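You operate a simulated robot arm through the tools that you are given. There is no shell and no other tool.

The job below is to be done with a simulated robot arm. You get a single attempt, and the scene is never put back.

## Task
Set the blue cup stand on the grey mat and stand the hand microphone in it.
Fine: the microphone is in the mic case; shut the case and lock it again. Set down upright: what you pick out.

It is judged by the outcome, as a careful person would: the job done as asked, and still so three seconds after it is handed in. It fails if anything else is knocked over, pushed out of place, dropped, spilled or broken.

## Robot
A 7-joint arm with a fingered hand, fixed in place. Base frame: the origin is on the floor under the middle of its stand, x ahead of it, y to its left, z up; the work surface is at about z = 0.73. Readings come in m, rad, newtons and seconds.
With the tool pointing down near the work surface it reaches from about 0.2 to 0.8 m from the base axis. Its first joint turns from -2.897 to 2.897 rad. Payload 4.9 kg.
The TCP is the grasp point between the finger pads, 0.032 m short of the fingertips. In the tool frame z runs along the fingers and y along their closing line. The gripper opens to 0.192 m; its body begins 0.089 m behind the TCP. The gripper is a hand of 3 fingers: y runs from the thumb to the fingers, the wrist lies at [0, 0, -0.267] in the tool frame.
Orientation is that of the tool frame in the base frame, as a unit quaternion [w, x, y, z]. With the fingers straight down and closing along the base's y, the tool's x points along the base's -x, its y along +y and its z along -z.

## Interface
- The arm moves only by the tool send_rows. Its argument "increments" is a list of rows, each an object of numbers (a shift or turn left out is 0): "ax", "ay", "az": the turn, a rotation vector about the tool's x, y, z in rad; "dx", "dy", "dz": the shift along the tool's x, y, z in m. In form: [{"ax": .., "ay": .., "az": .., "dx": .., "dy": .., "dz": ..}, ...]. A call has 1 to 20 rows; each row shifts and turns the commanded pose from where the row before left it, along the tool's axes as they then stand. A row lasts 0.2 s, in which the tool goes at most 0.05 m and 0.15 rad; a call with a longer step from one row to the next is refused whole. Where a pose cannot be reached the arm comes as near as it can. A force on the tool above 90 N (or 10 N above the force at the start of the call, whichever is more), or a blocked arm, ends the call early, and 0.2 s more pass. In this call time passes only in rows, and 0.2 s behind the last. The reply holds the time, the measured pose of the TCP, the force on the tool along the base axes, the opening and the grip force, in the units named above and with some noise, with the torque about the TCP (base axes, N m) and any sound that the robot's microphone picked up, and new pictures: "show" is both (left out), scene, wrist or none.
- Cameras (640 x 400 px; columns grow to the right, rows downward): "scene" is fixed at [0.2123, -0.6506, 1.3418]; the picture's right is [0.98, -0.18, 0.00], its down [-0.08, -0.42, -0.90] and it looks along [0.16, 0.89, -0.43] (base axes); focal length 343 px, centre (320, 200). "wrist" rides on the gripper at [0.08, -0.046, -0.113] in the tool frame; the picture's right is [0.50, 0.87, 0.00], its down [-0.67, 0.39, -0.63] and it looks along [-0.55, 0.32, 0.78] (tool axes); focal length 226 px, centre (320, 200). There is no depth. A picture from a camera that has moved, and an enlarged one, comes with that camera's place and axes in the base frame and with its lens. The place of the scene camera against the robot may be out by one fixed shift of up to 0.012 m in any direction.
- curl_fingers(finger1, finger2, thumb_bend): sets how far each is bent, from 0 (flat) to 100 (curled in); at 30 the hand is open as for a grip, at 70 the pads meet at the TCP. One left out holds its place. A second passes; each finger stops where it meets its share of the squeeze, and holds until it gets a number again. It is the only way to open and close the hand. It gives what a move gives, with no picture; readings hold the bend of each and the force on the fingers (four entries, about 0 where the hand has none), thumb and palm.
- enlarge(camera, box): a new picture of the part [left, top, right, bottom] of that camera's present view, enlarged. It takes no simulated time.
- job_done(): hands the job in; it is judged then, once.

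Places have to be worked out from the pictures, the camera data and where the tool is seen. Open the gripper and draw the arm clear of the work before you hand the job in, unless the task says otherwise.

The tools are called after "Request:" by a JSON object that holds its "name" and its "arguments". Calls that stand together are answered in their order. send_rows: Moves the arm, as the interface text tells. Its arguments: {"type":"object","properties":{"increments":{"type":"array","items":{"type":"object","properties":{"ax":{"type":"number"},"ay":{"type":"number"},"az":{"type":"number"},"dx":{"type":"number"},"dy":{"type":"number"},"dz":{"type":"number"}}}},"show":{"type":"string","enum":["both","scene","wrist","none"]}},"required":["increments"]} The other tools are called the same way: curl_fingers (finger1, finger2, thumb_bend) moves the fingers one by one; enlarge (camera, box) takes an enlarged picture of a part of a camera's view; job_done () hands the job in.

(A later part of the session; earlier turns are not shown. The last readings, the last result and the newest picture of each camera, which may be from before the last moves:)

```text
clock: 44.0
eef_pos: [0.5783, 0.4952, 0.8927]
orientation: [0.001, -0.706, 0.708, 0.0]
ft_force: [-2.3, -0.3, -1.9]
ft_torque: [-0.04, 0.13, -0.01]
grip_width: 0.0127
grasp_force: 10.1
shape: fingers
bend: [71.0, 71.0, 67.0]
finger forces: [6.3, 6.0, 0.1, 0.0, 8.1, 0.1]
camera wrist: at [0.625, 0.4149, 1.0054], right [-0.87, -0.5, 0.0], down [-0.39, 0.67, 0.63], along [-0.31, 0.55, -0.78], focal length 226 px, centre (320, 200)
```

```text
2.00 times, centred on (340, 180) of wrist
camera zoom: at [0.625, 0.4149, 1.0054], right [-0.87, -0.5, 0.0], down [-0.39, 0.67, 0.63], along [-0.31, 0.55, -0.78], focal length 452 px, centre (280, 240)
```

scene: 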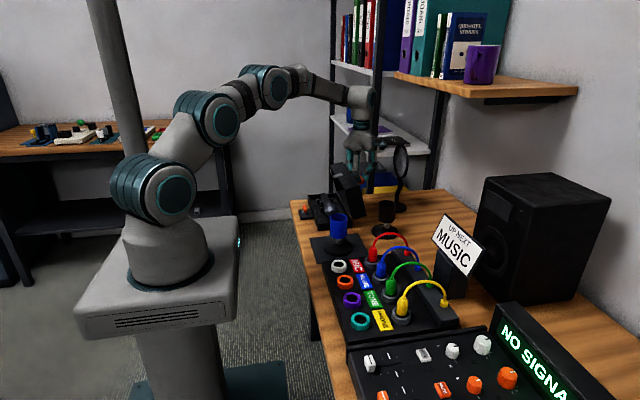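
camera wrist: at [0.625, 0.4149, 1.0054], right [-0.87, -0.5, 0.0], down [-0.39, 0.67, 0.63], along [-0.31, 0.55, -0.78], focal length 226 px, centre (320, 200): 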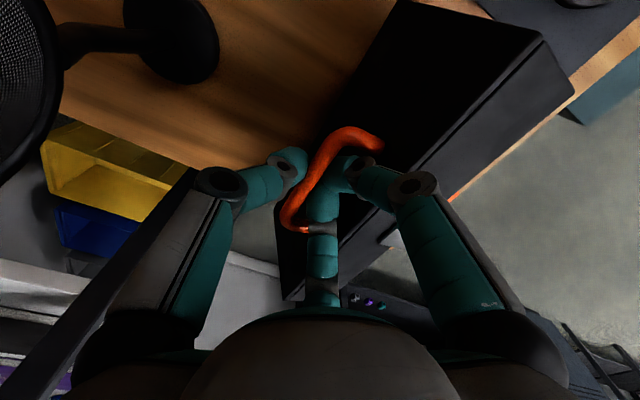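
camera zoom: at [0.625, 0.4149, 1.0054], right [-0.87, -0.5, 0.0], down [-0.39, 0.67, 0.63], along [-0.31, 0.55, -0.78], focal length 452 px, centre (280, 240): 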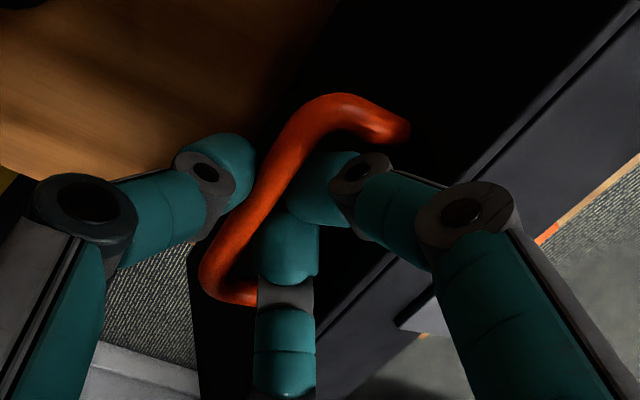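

Lid is at ~75°. I ease only the thumb (on the +x side) open to see whether the lid stays or wants to fall further open.

Request:
{"name": "curl_fingers", "arguments": {"thumb_bend": 60}}

Request:
{"name": "enlarge", "arguments": {"camera": "scene", "box": [290, 130, 390, 240]}}

Request:
{"name": "enlarge", "arguments": {"camera": "wrist", "box": [220, 80, 460, 280]}}

```text
clock: 45.0
eef_pos: [0.5782, 0.4953, 0.8929]
orientation: [0.0, -0.707, 0.707, -0.001]
ft_force: [0.2, 0.5, 0.8]
ft_torque: [-0.05, 0.15, 0.0]
grip_width: 0.0237
grasp_force: 1.9
shape: fingers
bend: [71.0, 71.0, 60.0]
finger forces: [2.2, 1.1, 0.0, 0.0, 0.0, 0.0]
```

```text
3.64 times, centred on (340, 185) of scene
camera zoom: at [0.2123, -0.6506, 1.3418], right [0.98, -0.18, 0.0], down [-0.08, -0.42, -0.9], along [0.16, 0.89, -0.43], focal length 1248 px, centre (247, 254)
```

zoom: 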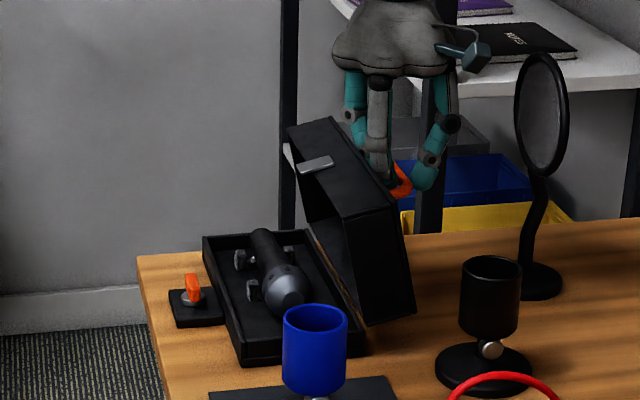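

```text
2.00 times, centred on (340, 180) of wrist
camera zoom: at [0.6248, 0.4149, 1.0056], right [-0.87, -0.5, 0.0], down [-0.39, 0.67, 0.63], along [-0.31, 0.55, -0.78], focal length 452 px, centre (280, 240)
```

zoom: 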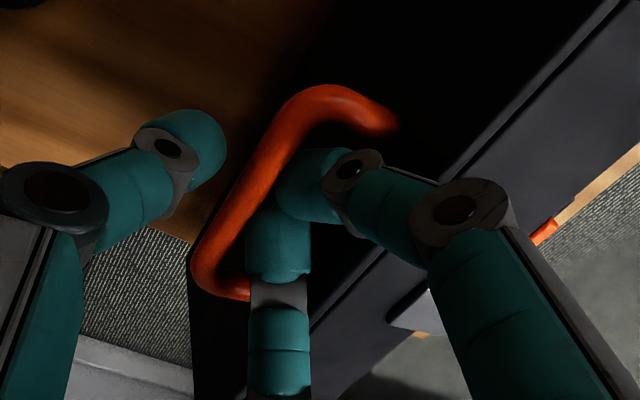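

The lid stays put by hinge friction. With the fingers behind the bar I push it further open along the arc.

Request:
{"name": "send_rows", "arguments": {"increments": [{"dy": -0.008, "dz": 0.005}, {"dy": -0.008, "dz": 0.006}, {"dy": -0.007, "dz": 0.006}]}}

Request:
{"name": "enlarge", "arguments": {"camera": "scene", "box": [290, 130, 390, 240]}}

Request:
{"name": "enlarge", "arguments": {"camera": "wrist", "box": [220, 80, 460, 280]}}

```text
clock: 45.8
eef_pos: [0.6059, 0.4967, 0.8848]
orientation: [0.007, -0.707, 0.708, -0.001]
ft_force: [6.4, -8.7, 46.2]
ft_torque: [-0.25, 3.26, 1.01]
grip_width: 0.0306
grasp_force: 77.9
shape: fingers
bend: [68.0, 69.0, 60.0]
finger forces: [108.3, 47.9, 0.0, 0.0, 0.0, 0.1]
camera wrist: at [0.6501, 0.4155, 0.9979], right [-0.87, -0.5, -0.01], down [-0.39, 0.67, 0.63], along [-0.31, 0.55, -0.77], focal length 226 px, centre (320, 200)
```

scene: 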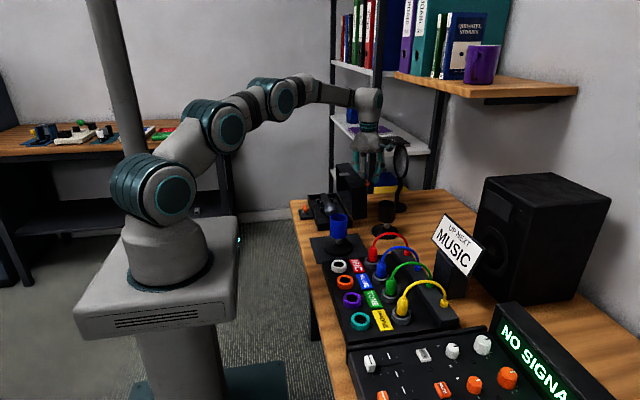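
wrist: 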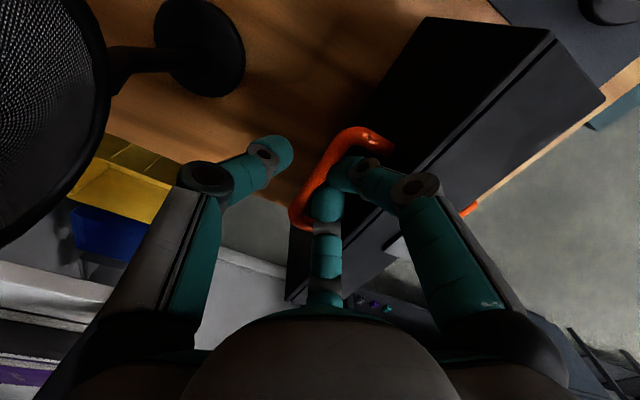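

```text
3.64 times, centred on (340, 185) of scene
camera zoom: at [0.2123, -0.6506, 1.3418], right [0.98, -0.18, 0.0], down [-0.08, -0.42, -0.9], along [0.16, 0.89, -0.43], focal length 1248 px, centre (247, 254)
```

zoom: 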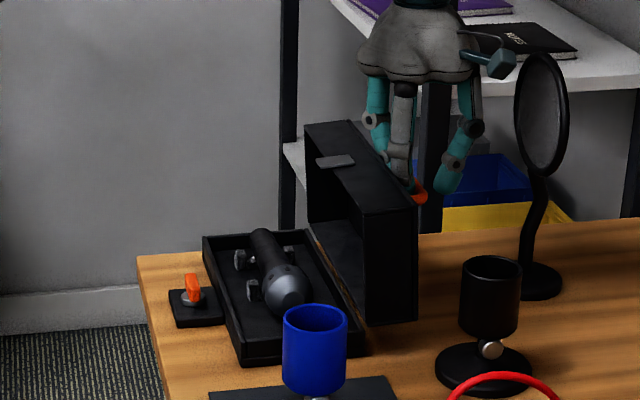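

```text
2.00 times, centred on (340, 180) of wrist
camera zoom: at [0.6501, 0.4155, 0.9979], right [-0.87, -0.5, -0.01], down [-0.39, 0.67, 0.63], along [-0.31, 0.55, -0.77], focal length 452 px, centre (280, 240)
```

zoom: 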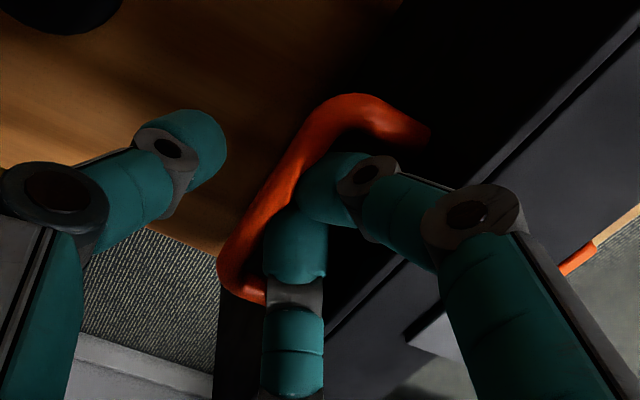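

The fingers are wedging between bar and lid (force up to 46 N), with the lid now about vertical. I back straight up gently to relieve it.

Request:
{"name": "send_rows", "arguments": {"increments": [{"dz": -0.006}, {"dz": -0.005}], "show": "none"}}

```text
clock: 46.4
eef_pos: [0.6003, 0.4949, 0.8863]
orientation: [-0.001, -0.707, 0.707, 0.001]
ft_force: [2.3, 2.5, 21.9]
ft_torque: [0.33, 1.69, 0.18]
grip_width: 0.0278
grasp_force: 54.0
shape: fingers
bend: [69.0, 69.0, 60.0]
finger forces: [63.5, 44.3, 0.1, 0.0, 0.0, 0.0]
```

Request:
{"name": "send_rows", "arguments": {"increments": [{"dz": -0.006}, {"dz": -0.006}]}}

Request:
{"name": "enlarge", "arguments": {"camera": "scene", "box": [290, 130, 390, 240]}}

Request:
{"name": "enlarge", "arguments": {"camera": "wrist", "box": [220, 80, 460, 280]}}

```text
clock: 47.0
eef_pos: [0.6012, 0.4928, 0.8983]
orientation: [-0.001, -0.706, 0.708, -0.001]
ft_force: [2.1, 0.7, 1.4]
ft_torque: [0.01, 0.01, 0.01]
grip_width: 0.0224
grasp_force: 0.1
shape: fingers
bend: [71.0, 71.0, 60.0]
finger forces: [0.0, 0.0, 0.0, 0.0, 0.1, 0.1]
camera wrist: at [0.6482, 0.4139, 1.01], right [-0.87, -0.5, 0.0], down [-0.39, 0.67, 0.63], along [-0.31, 0.55, -0.78], focal length 226 px, centre (320, 200)
```

scene: 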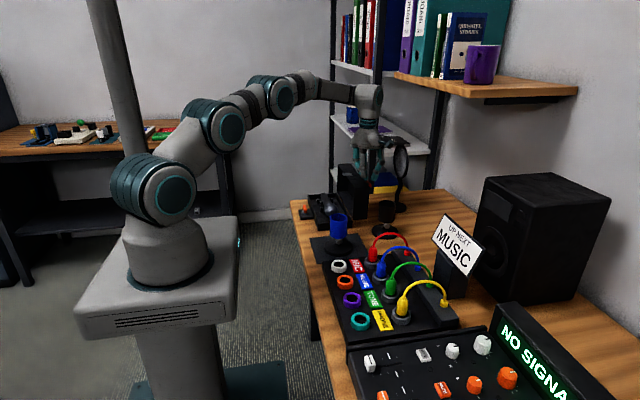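
wrist: 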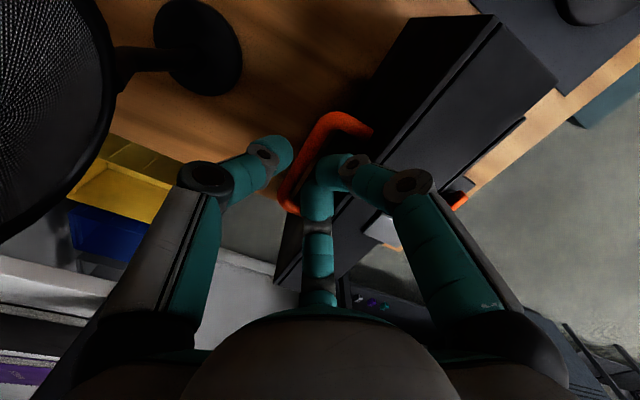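

```text
3.64 times, centred on (340, 185) of scene
camera zoom: at [0.2123, -0.6506, 1.3418], right [0.98, -0.18, 0.0], down [-0.08, -0.42, -0.9], along [0.16, 0.89, -0.43], focal length 1248 px, centre (247, 254)
```

zoom: 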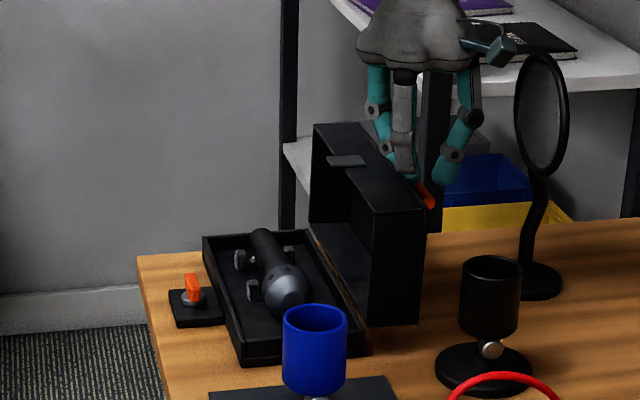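

```text
2.00 times, centred on (340, 180) of wrist
camera zoom: at [0.6482, 0.4139, 1.01], right [-0.87, -0.5, 0.0], down [-0.39, 0.67, 0.63], along [-0.31, 0.55, -0.78], focal length 452 px, centre (280, 240)
```

zoom: 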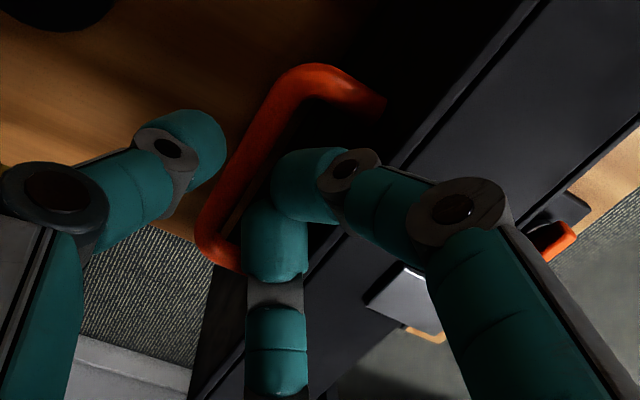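

The lid now stands open by itself just past vertical and the fingers are free. I rise and move back over the case to view the microphone.

Request:
{"name": "send_rows", "arguments": {"increments": [{"dz": -0.02}, {"dz": -0.03}, {"dz": -0.04}, {"dz": -0.03}, {"dy": 0.04}, {"dy": 0.045}, {"dy": 0.045}, {"dy": 0.045}]}}

Request:
{"name": "enlarge", "arguments": {"camera": "scene", "box": [290, 130, 390, 240]}}

Request:
{"name": "enlarge", "arguments": {"camera": "wrist", "box": [200, 40, 420, 220]}}

```text
clock: 48.8
eef_pos: [0.4257, 0.4943, 1.0183]
orientation: [-0.001, -0.706, 0.708, -0.001]
ft_force: [-0.3, 0.4, -0.6]
ft_torque: [0.01, -0.03, 0.0]
grip_width: 0.0225
grasp_force: 0.0
shape: fingers
bend: [71.0, 71.0, 60.0]
finger forces: [0.1, 0.0, 0.0, 0.0, 0.0, 0.0]
camera wrist: at [0.4726, 0.4146, 1.1312], right [-0.87, -0.5, 0.0], down [-0.39, 0.67, 0.63], along [-0.32, 0.55, -0.78], focal length 226 px, centre (320, 200)
```

scene: 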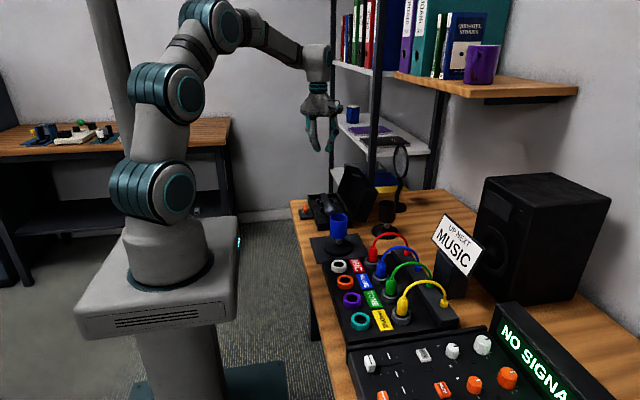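
wrist: 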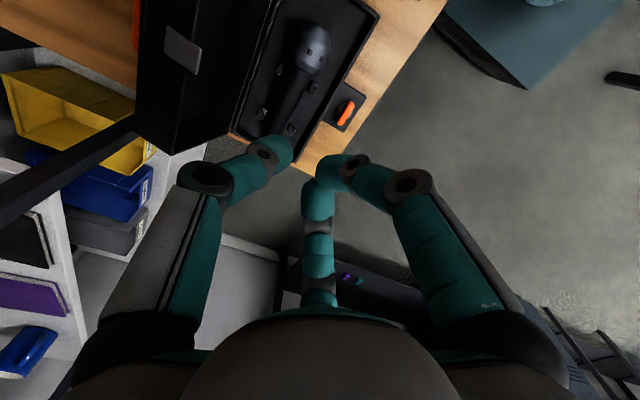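

```text
3.64 times, centred on (340, 185) of scene
camera zoom: at [0.2123, -0.6506, 1.3418], right [0.98, -0.18, 0.0], down [-0.08, -0.42, -0.9], along [0.16, 0.89, -0.43], focal length 1248 px, centre (247, 254)
```

zoom: 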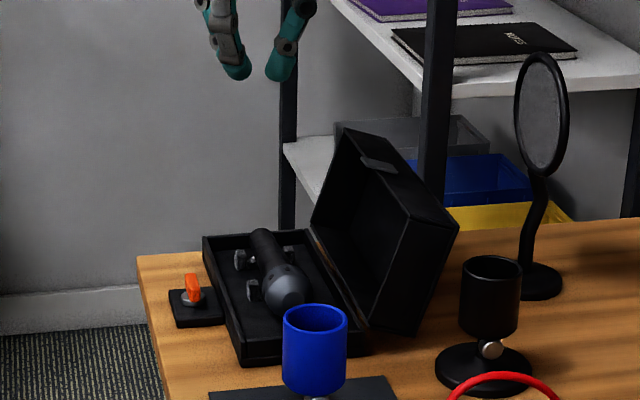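

```text
2.22 times, centred on (310, 130) of wrist
camera zoom: at [0.4726, 0.4146, 1.1312], right [-0.87, -0.5, 0.0], down [-0.39, 0.67, 0.63], along [-0.32, 0.55, -0.78], focal length 502 px, centre (342, 356)
```

zoom: 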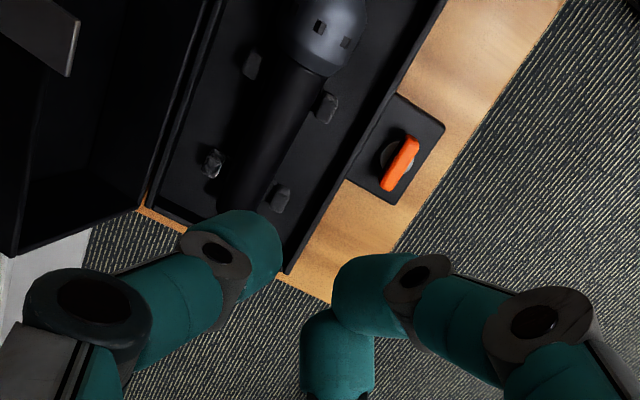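

The lid has settled wide open and stays. The mic lies along y with its head toward −y, held between four posts. I rotate back so the thumb faces −x (best for the later tilt) and open the hand.

Request:
{"name": "send_rows", "arguments": {"increments": [{"az": 0.15}, {"az": 0.15}, {"az": 0.15}, {"az": 0.15}, {"az": 0.15}, {"az": 0.15}, {"az": 0.15}, {"az": 0.15}, {"az": 0.15}, {"az": 0.15}, {"az": 0.15}, {"az": 0.15}, {"az": 0.15}, {"az": 0.15}, {"az": 0.15}, {"az": 0.15}, {"az": 0.15}, {"az": 0.15}, {"az": 0.15}, {"az": 0.15}], "show": "none"}}

Request:
{"name": "curl_fingers", "arguments": {"finger1": 46, "finger2": 46, "thumb_bend": 46}}

Request:
{"name": "send_rows", "arguments": {"increments": [{"az": 0.1416}, {"dx": 0.03, "dy": 0.02}]}}

Request:
{"name": "enlarge", "arguments": {"camera": "wrist", "box": [220, 40, 460, 240]}}

```text
clock: 53.0
eef_pos: [0.4255, 0.4947, 1.018]
orientation: [0.001, 0.656, 0.755, 0.0]
ft_force: [0.6, 0.7, 0.3]
ft_torque: [0.0, -0.03, -0.01]
grip_width: 0.0227
grasp_force: 0.1
shape: fingers
bend: [71.0, 71.0, 60.0]
finger forces: [0.0, 0.1, 0.1, 0.1, 0.0, 0.1]
```

```text
clock: 54.0
eef_pos: [0.426, 0.4937, 1.0191]
orientation: [0.0, 0.656, 0.755, 0.001]
ft_force: [0.0, 0.5, -1.1]
ft_torque: [0.0, 0.02, 0.01]
grip_width: 0.1009
grasp_force: 0.0
shape: fingers
bend: [46.0, 46.0, 46.0]
finger forces: [0.0, 0.0, 0.0, 0.0, 0.0, 0.0]
```

```text
clock: 54.6
eef_pos: [0.4477, 0.5255, 1.0193]
orientation: [0.0, 0.707, 0.707, 0.0]
ft_force: [-0.4, 0.7, 0.2]
ft_torque: [-0.03, 0.02, -0.03]
grip_width: 0.1009
grasp_force: 0.0
shape: fingers
bend: [46.0, 46.0, 46.0]
finger forces: [0.1, 0.0, 0.0, 0.0, 0.1, 0.0]
camera wrist: at [0.4029, 0.6045, 1.1316], right [0.87, 0.5, 0.0], down [0.39, -0.67, 0.63], along [0.32, -0.55, -0.78], focal length 226 px, centre (320, 200)
```

scene: 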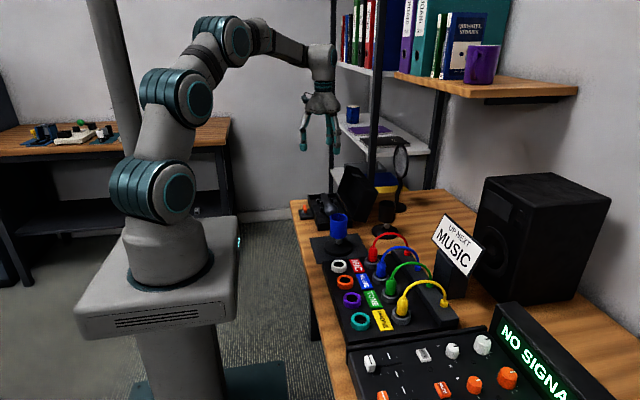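
wrist: 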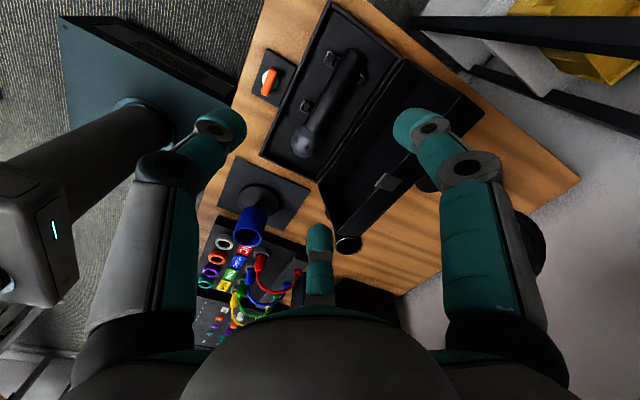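

```text
2.00 times, centred on (340, 140) of wrist
camera zoom: at [0.4029, 0.6045, 1.1316], right [0.87, 0.5, 0.0], down [0.39, -0.67, 0.63], along [0.32, -0.55, -0.78], focal length 452 px, centre (280, 320)
```

zoom: 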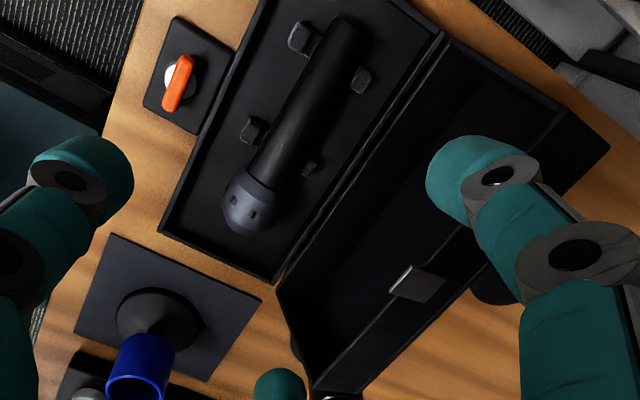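

I have a clear view of the mic: head centre ≈(0.462, 0.451), tail ≈(0.460, 0.594), with post pairs at y≈0.503 and 0.573. I zoom in for post and handle details.

Request:
{"name": "enlarge", "arguments": {"camera": "wrist", "box": [270, 30, 400, 160]}}

Request:
{"name": "enlarge", "arguments": {"camera": "scene", "box": [298, 180, 358, 235]}}

```text
3.08 times, centred on (335, 95) of wrist
camera zoom: at [0.4029, 0.6045, 1.1316], right [0.87, 0.5, 0.0], down [0.39, -0.67, 0.63], along [0.32, -0.55, -0.78], focal length 696 px, centre (274, 523)
```

zoom: 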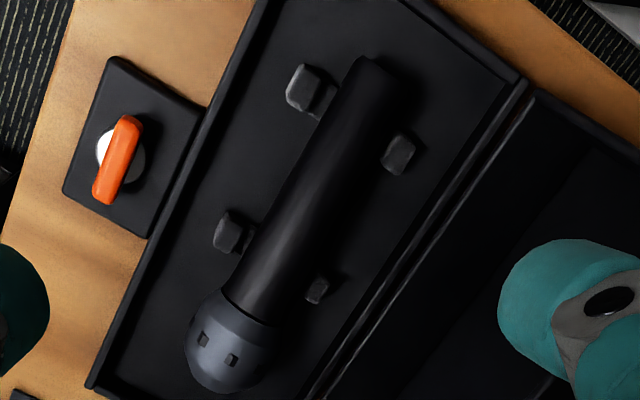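

```text
7.27 times, centred on (328, 208) of scene
camera zoom: at [0.2123, -0.6506, 1.3418], right [0.98, -0.18, 0.0], down [-0.08, -0.42, -0.9], along [0.16, 0.89, -0.43], focal length 2496 px, centre (262, 146)
```

zoom: 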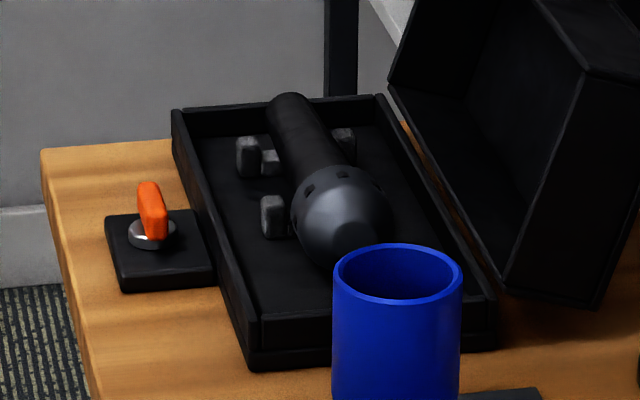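

Posts only reach z≈0.76, a bit below the mic axis (≈0.767), so a grip with the thumb at the neck and the fingers spread along the mic fits. I pre-shape and move above the grip point (0.468, 0.478).

Request:
{"name": "curl_fingers", "arguments": {"finger1": 50, "finger2": 50, "thumb_bend": 58}}

Request:
{"name": "send_rows", "arguments": {"increments": [{"dx": -0.024, "dy": 0.0102, "dz": 0.02}, {"dx": -0.0235, "dy": 0.0101, "dz": 0.03}, {"dz": 0.04}, {"dz": 0.04}, {"dz": 0.02}]}}

Request:
{"name": "enlarge", "arguments": {"camera": "wrist", "box": [220, 60, 420, 240]}}

Request:
{"name": "enlarge", "arguments": {"camera": "scene", "box": [290, 130, 390, 240]}}

```text
clock: 55.6
eef_pos: [0.4492, 0.5241, 1.0188]
orientation: [0.0, 0.707, 0.707, 0.0]
ft_force: [-0.2, -0.4, -0.1]
ft_torque: [0.01, 0.01, -0.01]
grip_width: 0.0701
grasp_force: 0.0
shape: fingers
bend: [50.0, 50.0, 57.0]
finger forces: [0.0, 0.0, 0.1, 0.0, 0.0, 0.1]
```

```text
clock: 56.8
eef_pos: [0.4662, 0.4747, 0.8683]
orientation: [0.001, 0.707, 0.707, 0.0]
ft_force: [0.5, 0.1, -0.1]
ft_torque: [0.02, -0.01, -0.02]
grip_width: 0.0702
grasp_force: 0.0
shape: fingers
bend: [50.0, 50.0, 57.0]
finger forces: [0.0, 0.0, 0.0, 0.1, 0.1, 0.0]
camera wrist: at [0.4219, 0.5555, 0.981], right [0.87, 0.5, 0.0], down [0.39, -0.67, 0.63], along [0.32, -0.55, -0.78], focal length 226 px, centre (320, 200)
```

scene: 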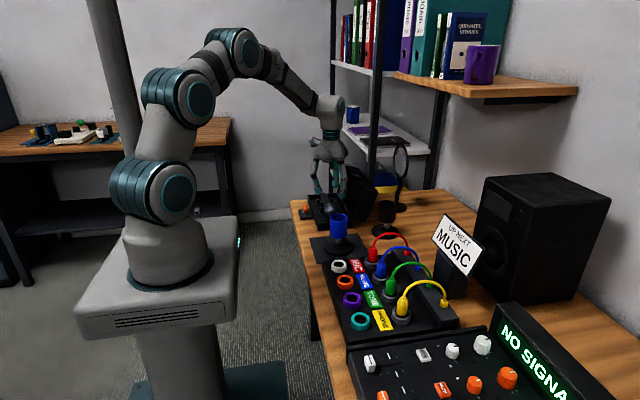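
wrist: 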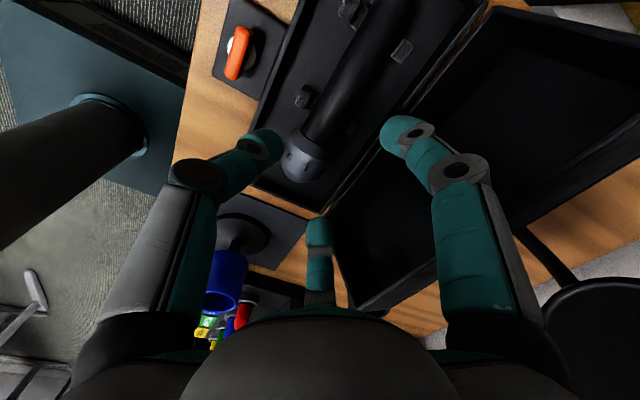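

```text
2.22 times, centred on (320, 150) of wrist
camera zoom: at [0.4219, 0.5555, 0.981], right [0.87, 0.5, 0.0], down [0.39, -0.67, 0.63], along [0.32, -0.55, -0.78], focal length 502 px, centre (320, 311)
```

zoom: 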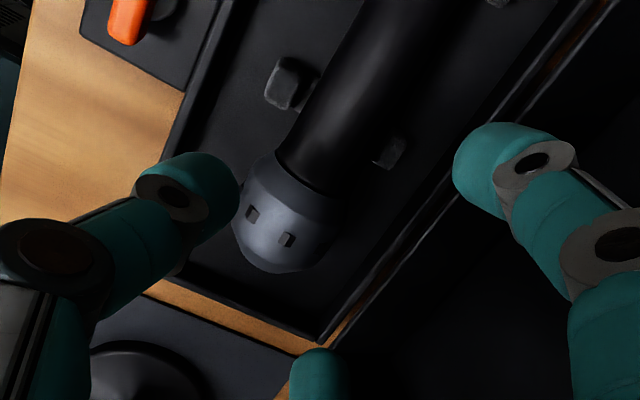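

```text
3.64 times, centred on (340, 185) of scene
camera zoom: at [0.2123, -0.6506, 1.3418], right [0.98, -0.18, 0.0], down [-0.08, -0.42, -0.9], along [0.16, 0.89, -0.43], focal length 1248 px, centre (247, 254)
```

zoom: 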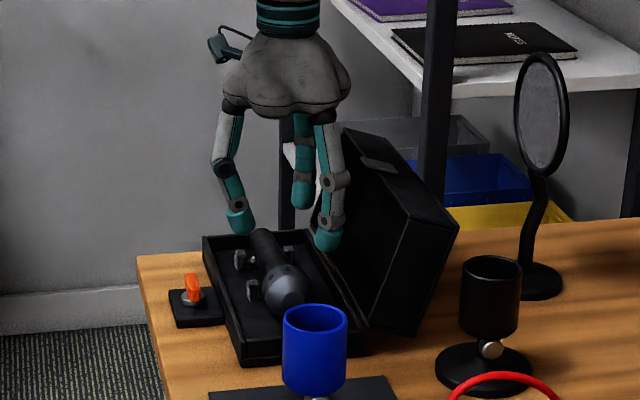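

The refined positions agree (mic axis x≈0.465, neck y≈0.4725). I shift 3 mm, set the thumb into the narrow slot between tray wall and mic, and descend part-way.

Request:
{"name": "curl_fingers", "arguments": {"thumb_bend": 58.5}}

Request:
{"name": "send_rows", "arguments": {"increments": [{"dx": 0.0033, "dy": 0.0028}, {"dz": 0.025}, {"dz": 0.022}]}}

Request:
{"name": "enlarge", "arguments": {"camera": "wrist", "box": [220, 60, 420, 240]}}

Request:
{"name": "enlarge", "arguments": {"camera": "scene", "box": [300, 160, 370, 240]}}

```text
clock: 57.8
eef_pos: [0.4673, 0.4763, 0.8687]
orientation: [0.0, 0.707, 0.707, 0.0]
ft_force: [-0.2, 0.0, -1.2]
ft_torque: [0.02, 0.02, 0.0]
grip_width: 0.0682
grasp_force: 0.0
shape: fingers
bend: [50.0, 50.0, 58.0]
finger forces: [0.0, 0.0, 0.0, 0.0, 0.1, 0.0]
```

```text
clock: 58.6
eef_pos: [0.4706, 0.4782, 0.8222]
orientation: [0.0, 0.707, 0.707, 0.0]
ft_force: [-0.2, 0.1, -0.7]
ft_torque: [-0.01, 0.0, 0.0]
grip_width: 0.0684
grasp_force: 0.1
shape: fingers
bend: [50.0, 50.0, 58.0]
finger forces: [0.0, 0.0, 0.1, 0.0, 0.1, 0.0]
camera wrist: at [0.4255, 0.5587, 0.9344], right [0.87, 0.5, 0.0], down [0.39, -0.67, 0.63], along [0.32, -0.55, -0.78], focal length 226 px, centre (320, 200)
```

scene: 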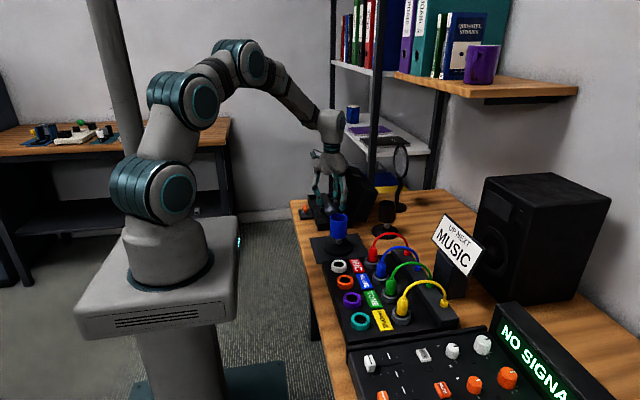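
wrist: 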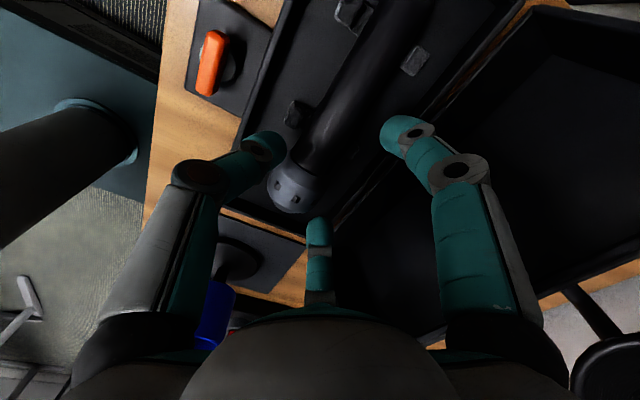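

```text
2.22 times, centred on (320, 150) of wrist
camera zoom: at [0.4255, 0.5587, 0.9344], right [0.87, 0.5, 0.0], down [0.39, -0.67, 0.63], along [0.32, -0.55, -0.78], focal length 502 px, centre (320, 311)
```

zoom: 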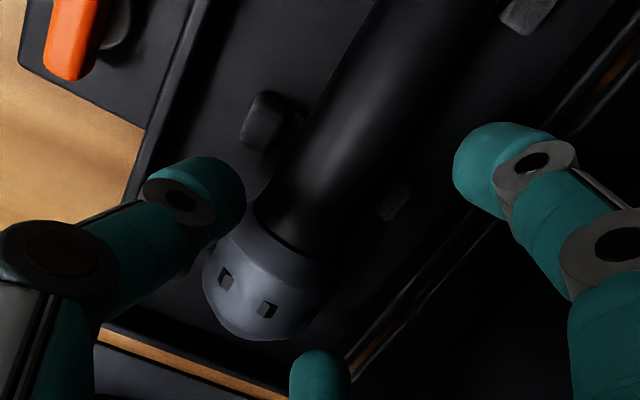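

```text
5.00 times, centred on (335, 200) of scene
camera zoom: at [0.2123, -0.6506, 1.3418], right [0.98, -0.18, 0.0], down [-0.08, -0.42, -0.9], along [0.16, 0.89, -0.43], focal length 1716 px, centre (245, 200)
```

zoom: 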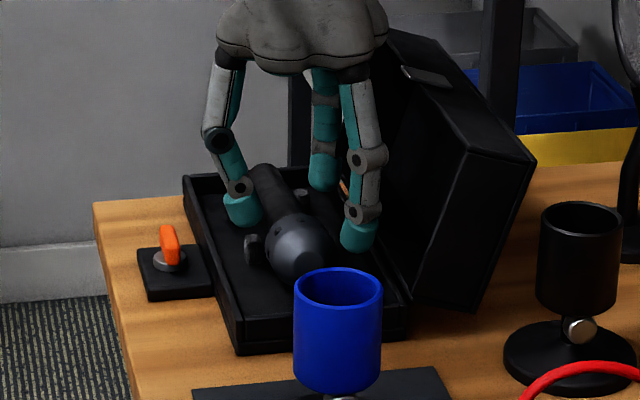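

Thumb is lined up with the slot beside the neck and the fingers straddle the far post. I descend the last 28 mm in small steps.

Request:
{"name": "send_rows", "arguments": {"increments": [{"dz": 0.01}, {"dz": 0.01}, {"dz": 0.008}]}}

Request:
{"name": "enlarge", "arguments": {"camera": "wrist", "box": [220, 60, 420, 240]}}

Request:
{"name": "enlarge", "arguments": {"camera": "scene", "box": [300, 160, 370, 240]}}

```text
clock: 59.4
eef_pos: [0.4703, 0.4796, 0.794]
orientation: [-0.001, 0.707, 0.707, 0.0]
ft_force: [0.6, -1.8, 1.4]
ft_torque: [-0.04, 0.09, 0.07]
grip_width: 0.068
grasp_force: 0.8
shape: fingers
bend: [50.0, 50.0, 58.0]
finger forces: [0.0, 0.1, 0.1, 0.1, 2.0, 0.1]
camera wrist: at [0.4255, 0.5589, 0.9067], right [0.87, 0.5, 0.0], down [0.39, -0.67, 0.63], along [0.32, -0.55, -0.78], focal length 226 px, centre (320, 200)
```

scene: 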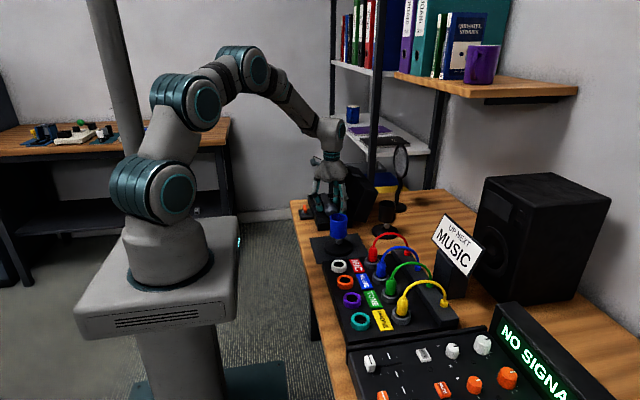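
wrist: 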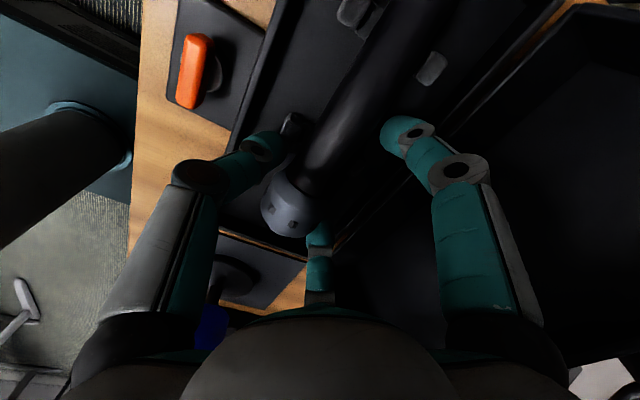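

```text
2.22 times, centred on (320, 150) of wrist
camera zoom: at [0.4255, 0.5589, 0.9067], right [0.87, 0.5, 0.0], down [0.39, -0.67, 0.63], along [0.32, -0.55, -0.78], focal length 502 px, centre (320, 311)
```

zoom: 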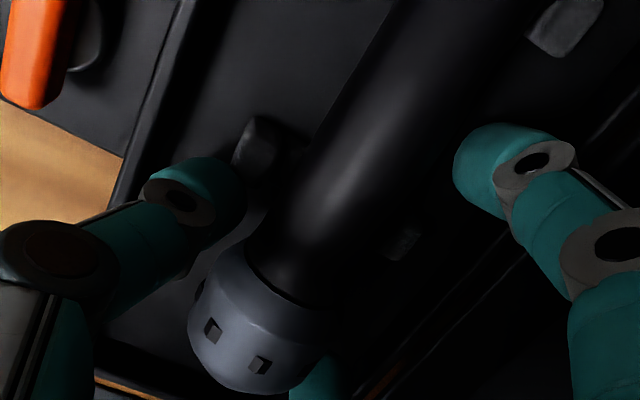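

```text
5.00 times, centred on (335, 200) of scene
camera zoom: at [0.2123, -0.6506, 1.3418], right [0.98, -0.18, 0.0], down [-0.08, -0.42, -0.9], along [0.16, 0.89, -0.43], focal length 1716 px, centre (245, 200)
```

zoom: 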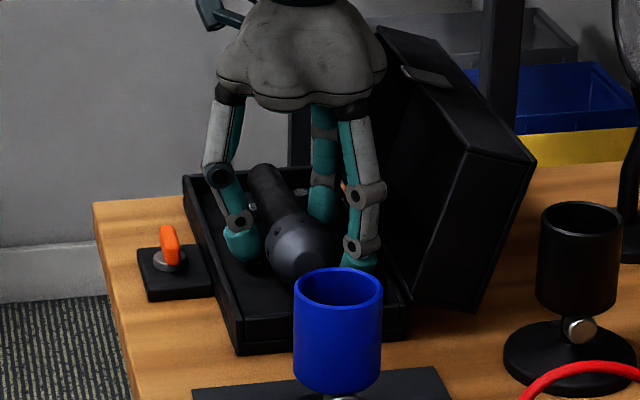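

The thumb brushes the near post slightly (−1.8 N in y). I shift 2 mm toward −y and then start closing.

Request:
{"name": "send_rows", "arguments": {"increments": [{"dx": -0.0025}], "show": "none"}}

Request:
{"name": "curl_fingers", "arguments": {"finger1": 54, "finger2": 54, "thumb_bend": 60}}

Request:
{"name": "enlarge", "arguments": {"camera": "wrist", "box": [220, 60, 420, 240]}}

```text
clock: 59.8
eef_pos: [0.4716, 0.4773, 0.7935]
orientation: [0.001, 0.707, 0.707, 0.001]
ft_force: [0.3, 0.1, -0.8]
ft_torque: [-0.03, 0.0, 0.02]
grip_width: 0.0679
grasp_force: 0.1
shape: fingers
bend: [50.0, 50.0, 58.0]
finger forces: [0.0, 0.0, 0.0, 0.0, 0.0, 0.1]
```

```text
clock: 60.8
eef_pos: [0.4704, 0.4758, 0.7951]
orientation: [0.0, 0.708, 0.707, 0.0]
ft_force: [0.3, 0.1, 0.0]
ft_torque: [-0.02, -0.01, 0.01]
grip_width: 0.0559
grasp_force: 1.2
shape: fingers
bend: [54.0, 53.0, 60.0]
finger forces: [0.1, 1.0, 0.0, 0.0, 0.8, 0.1]
```

```text
2.22 times, centred on (320, 150) of wrist
camera zoom: at [0.4254, 0.5568, 0.9069], right [0.87, 0.5, 0.0], down [0.39, -0.67, 0.63], along [0.32, -0.55, -0.78], focal length 502 px, centre (320, 311)
```

zoom: 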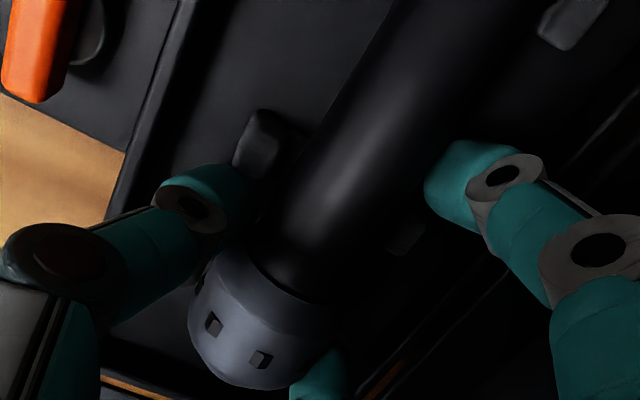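

Finger 2 (at the head) and the thumb touch; finger 1 is still closing. I close all digits to their grip force.

Request:
{"name": "curl_fingers", "arguments": {"finger1": 64, "finger2": 64, "thumb_bend": 68}}

Request:
{"name": "enlarge", "arguments": {"camera": "wrist", "box": [220, 60, 420, 240]}}

Request:
{"name": "enlarge", "arguments": {"camera": "scene", "box": [300, 160, 370, 240]}}

```text
clock: 61.8
eef_pos: [0.4704, 0.4774, 0.7941]
orientation: [0.0, 0.707, 0.707, 0.001]
ft_force: [-0.5, 3.7, -1.0]
ft_torque: [0.16, -0.01, 0.05]
grip_width: 0.0446
grasp_force: 13.3
shape: fingers
bend: [58.0, 56.0, 63.0]
finger forces: [8.0, 7.3, 0.1, 0.1, 12.6, 0.0]
```

```text
2.22 times, centred on (320, 150) of wrist
camera zoom: at [0.4254, 0.557, 0.9071], right [0.87, 0.5, 0.0], down [0.39, -0.67, 0.63], along [0.32, -0.55, -0.78], focal length 502 px, centre (320, 311)
```

zoom: 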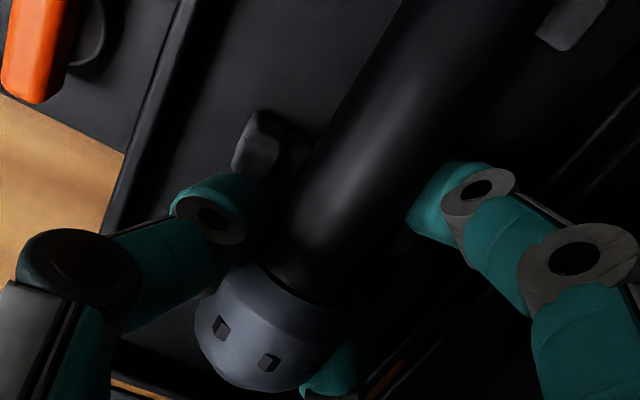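

```text
5.00 times, centred on (335, 200) of scene
camera zoom: at [0.2123, -0.6506, 1.3418], right [0.98, -0.18, 0.0], down [-0.08, -0.42, -0.9], along [0.16, 0.89, -0.43], focal length 1716 px, centre (245, 200)
```

zoom: 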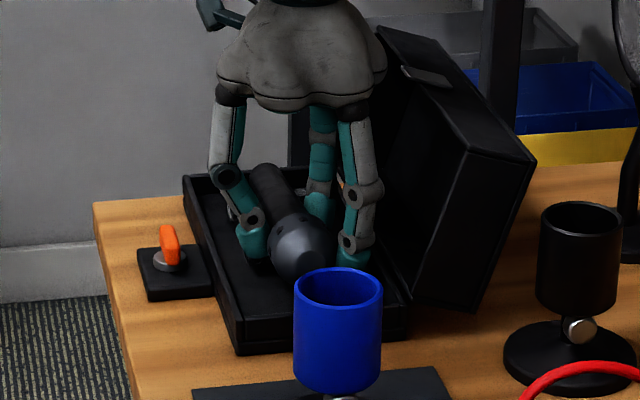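

Firm three-point grip (8.0 / 7.3 / 12.6 N). I lift slowly out of the cradle.

Request:
{"name": "send_rows", "arguments": {"increments": [{"dz": -0.004}, {"dz": -0.006}, {"dz": -0.01}, {"dz": -0.015}, {"dz": -0.015}]}}

Request:
{"name": "enlarge", "arguments": {"camera": "wrist", "box": [200, 40, 440, 260]}}

Request:
{"name": "enlarge", "arguments": {"camera": "scene", "box": [300, 140, 370, 230]}}

```text
clock: 63.0
eef_pos: [0.4704, 0.4763, 0.8452]
orientation: [0.001, 0.707, 0.707, -0.001]
ft_force: [0.3, -0.8, -3.0]
ft_torque: [-0.09, -0.03, -0.01]
grip_width: 0.0421
grasp_force: 12.6
shape: fingers
bend: [60.0, 56.0, 63.0]
finger forces: [4.9, 7.1, 0.0, 0.0, 12.5, 0.0]
camera wrist: at [0.4252, 0.5564, 0.9561], right [0.87, 0.5, 0.0], down [0.39, -0.67, 0.63], along [0.32, -0.55, -0.78], focal length 226 px, centre (320, 200)
```

scene: 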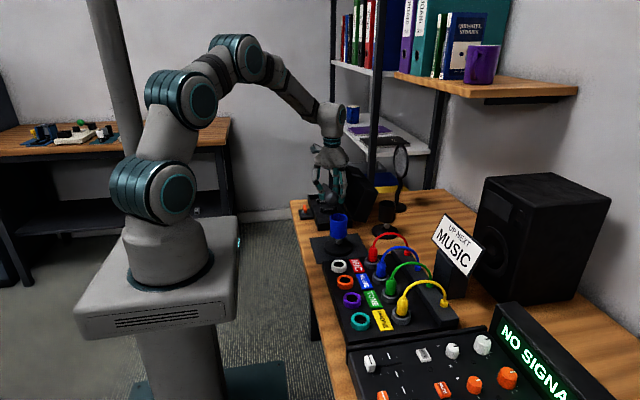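
wrist: 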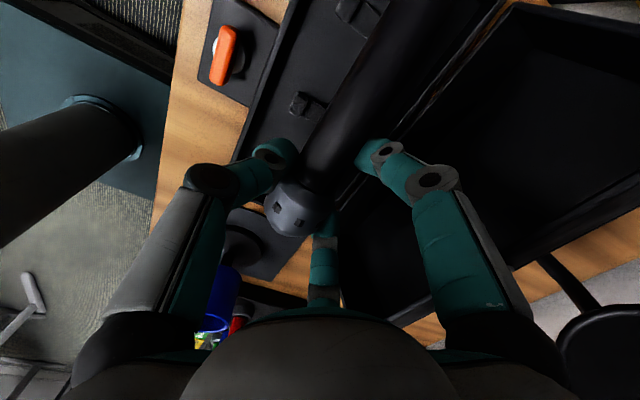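

```text
1.82 times, centred on (320, 150) of wrist
camera zoom: at [0.4252, 0.5564, 0.9561], right [0.87, 0.5, 0.0], down [0.39, -0.67, 0.63], along [0.32, -0.55, -0.78], focal length 411 px, centre (320, 291)
```

zoom: 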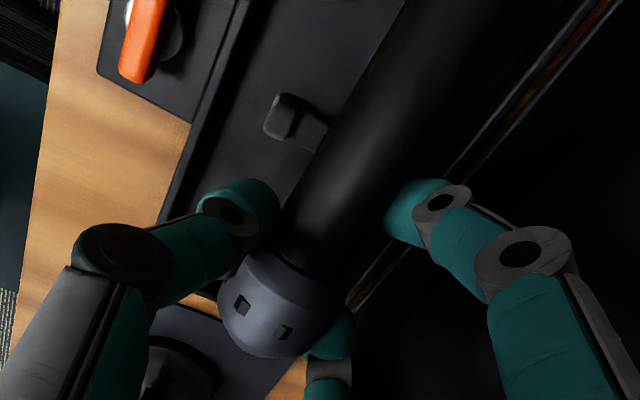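

```text
4.44 times, centred on (335, 185) of scene
camera zoom: at [0.2123, -0.6506, 1.3418], right [0.98, -0.18, 0.0], down [-0.08, -0.42, -0.9], along [0.16, 0.89, -0.43], focal length 1525 px, centre (253, 267)
```

zoom: 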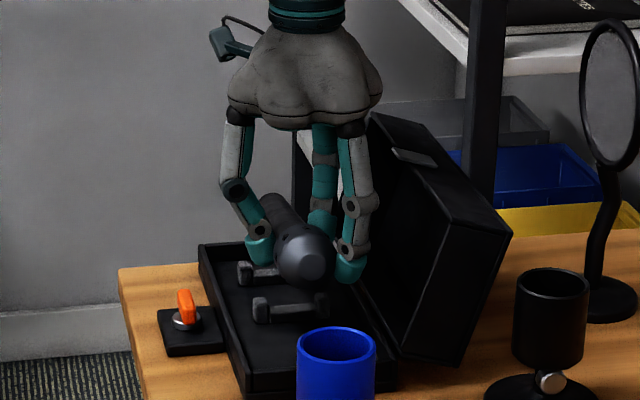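

The mic is out of the cradle, hanging level (≈3 N). I raise it well clear and carry it toward the mat, above the cup height.

Request:
{"name": "send_rows", "arguments": {"increments": [{"dz": -0.03}, {"dz": -0.04}, {"dz": -0.04}, {"dz": -0.04}, {"dz": -0.04}, {"dx": -0.03, "dy": -0.008}, {"dx": -0.036, "dy": -0.01}, {"dx": -0.036, "dy": -0.01}, {"dx": -0.036, "dy": -0.01}, {"dx": -0.036, "dy": -0.01}]}}

Request:
{"name": "enlarge", "arguments": {"camera": "wrist", "box": [200, 40, 440, 260]}}

```text
clock: 65.2
eef_pos: [0.4224, 0.3056, 1.0316]
orientation: [0.0, 0.707, 0.707, 0.0]
ft_force: [-0.2, -1.0, -1.6]
ft_torque: [-0.12, -0.01, 0.01]
grip_width: 0.0415
grasp_force: 12.8
shape: fingers
bend: [60.0, 56.0, 63.0]
finger forces: [4.9, 7.2, 0.0, 0.1, 13.1, 0.0]
camera wrist: at [0.3764, 0.3844, 1.1443], right [0.87, 0.5, 0.0], down [0.39, -0.67, 0.63], along [0.32, -0.55, -0.78], focal length 226 px, centre (320, 200)
```

scene: 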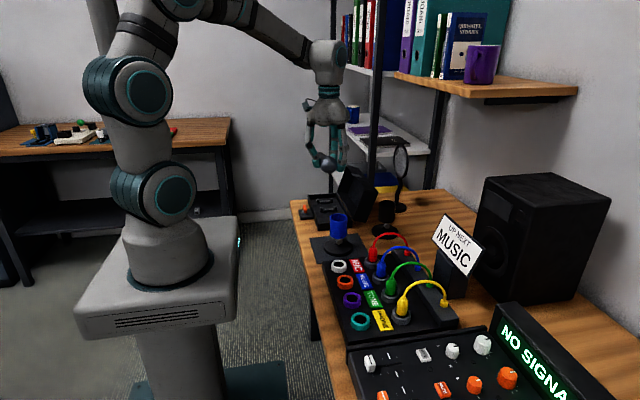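
wrist: 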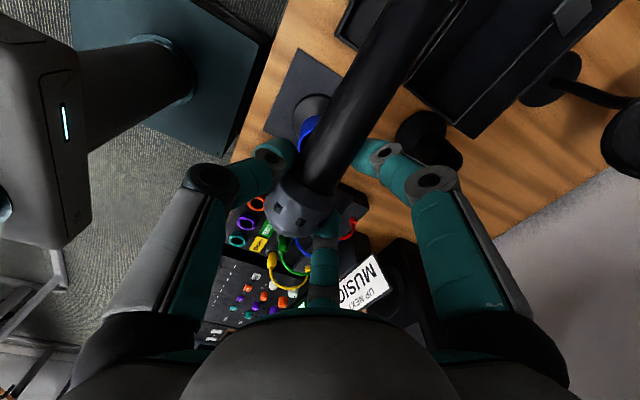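

```text
1.82 times, centred on (320, 150) of wrist
camera zoom: at [0.3764, 0.3844, 1.1443], right [0.87, 0.5, 0.0], down [0.39, -0.67, 0.63], along [0.32, -0.55, -0.78], focal length 411 px, centre (320, 291)
```

zoom: 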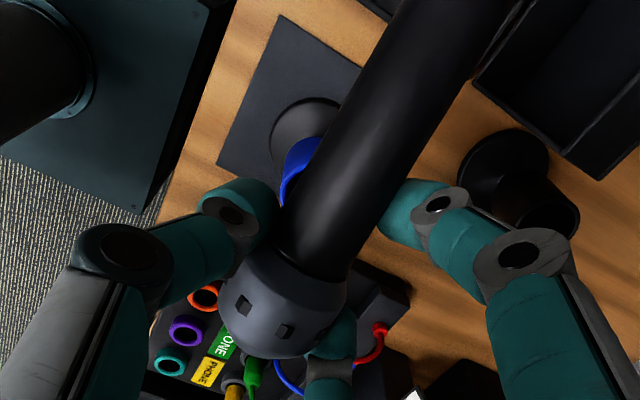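

Holding steady. I yaw the hand 40° so its final pointing direction is comfortable, and begin pitching so that the mic's head comes up (first ~43°).

Request:
{"name": "send_rows", "arguments": {"increments": [{"az": -0.14}, {"az": -0.14}, {"az": -0.14}, {"az": -0.14}, {"az": -0.14}, {"ay": -0.1}, {"ay": -0.13}, {"ay": -0.13}, {"ay": -0.13}, {"ay": -0.13}, {"ay": -0.13}]}}

Request:
{"name": "enlarge", "arguments": {"camera": "scene", "box": [260, 60, 420, 260]}}

```text
clock: 67.6
eef_pos: [0.4227, 0.3038, 1.0331]
orientation: [0.334, 0.392, 0.843, -0.155]
ft_force: [0.3, -0.1, -1.9]
ft_torque: [-0.04, -0.02, -0.02]
grip_width: 0.0412
grasp_force: 12.9
shape: fingers
bend: [60.0, 56.0, 63.0]
finger forces: [4.8, 7.5, 0.0, 0.0, 13.7, 0.0]
camera wrist: at [0.3006, 0.3774, 1.0618], right [0.43, 0.84, -0.34], down [0.33, 0.2, 0.92], along [0.84, -0.51, -0.19], focal length 226 px, centre (320, 200)
```

scene: 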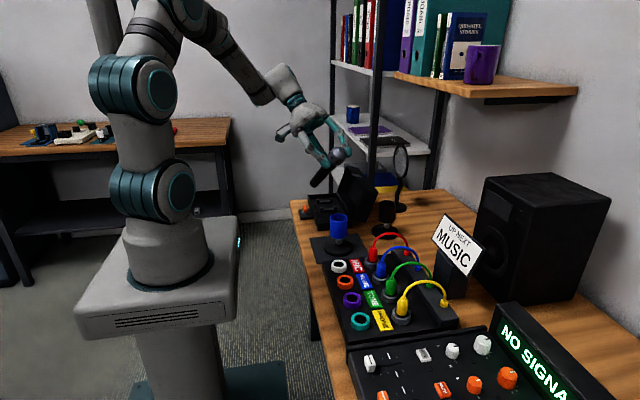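
wrist: 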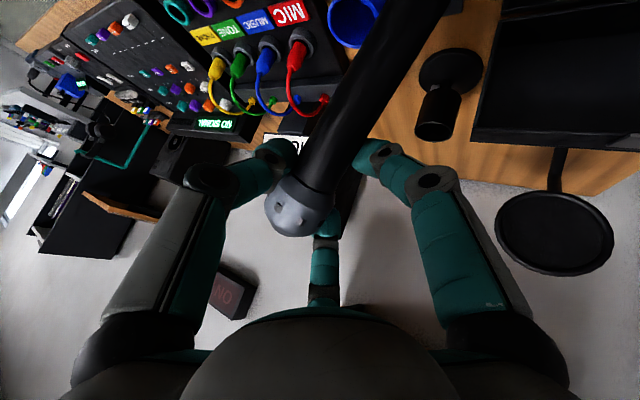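

```text
2.00 times, centred on (340, 160) of scene
camera zoom: at [0.2123, -0.6506, 1.3418], right [0.98, -0.18, 0.0], down [-0.08, -0.42, -0.9], along [0.16, 0.89, -0.43], focal length 686 px, centre (280, 280)
```

zoom: 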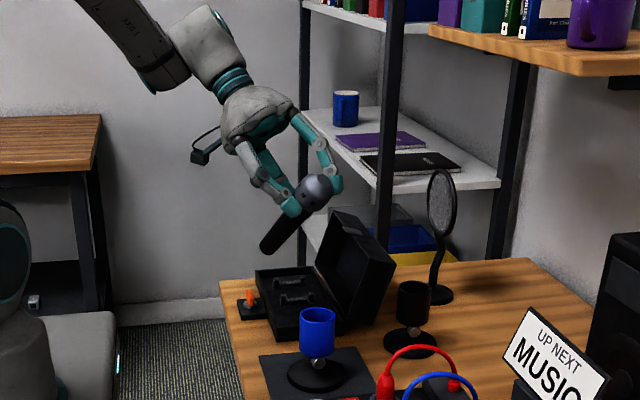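

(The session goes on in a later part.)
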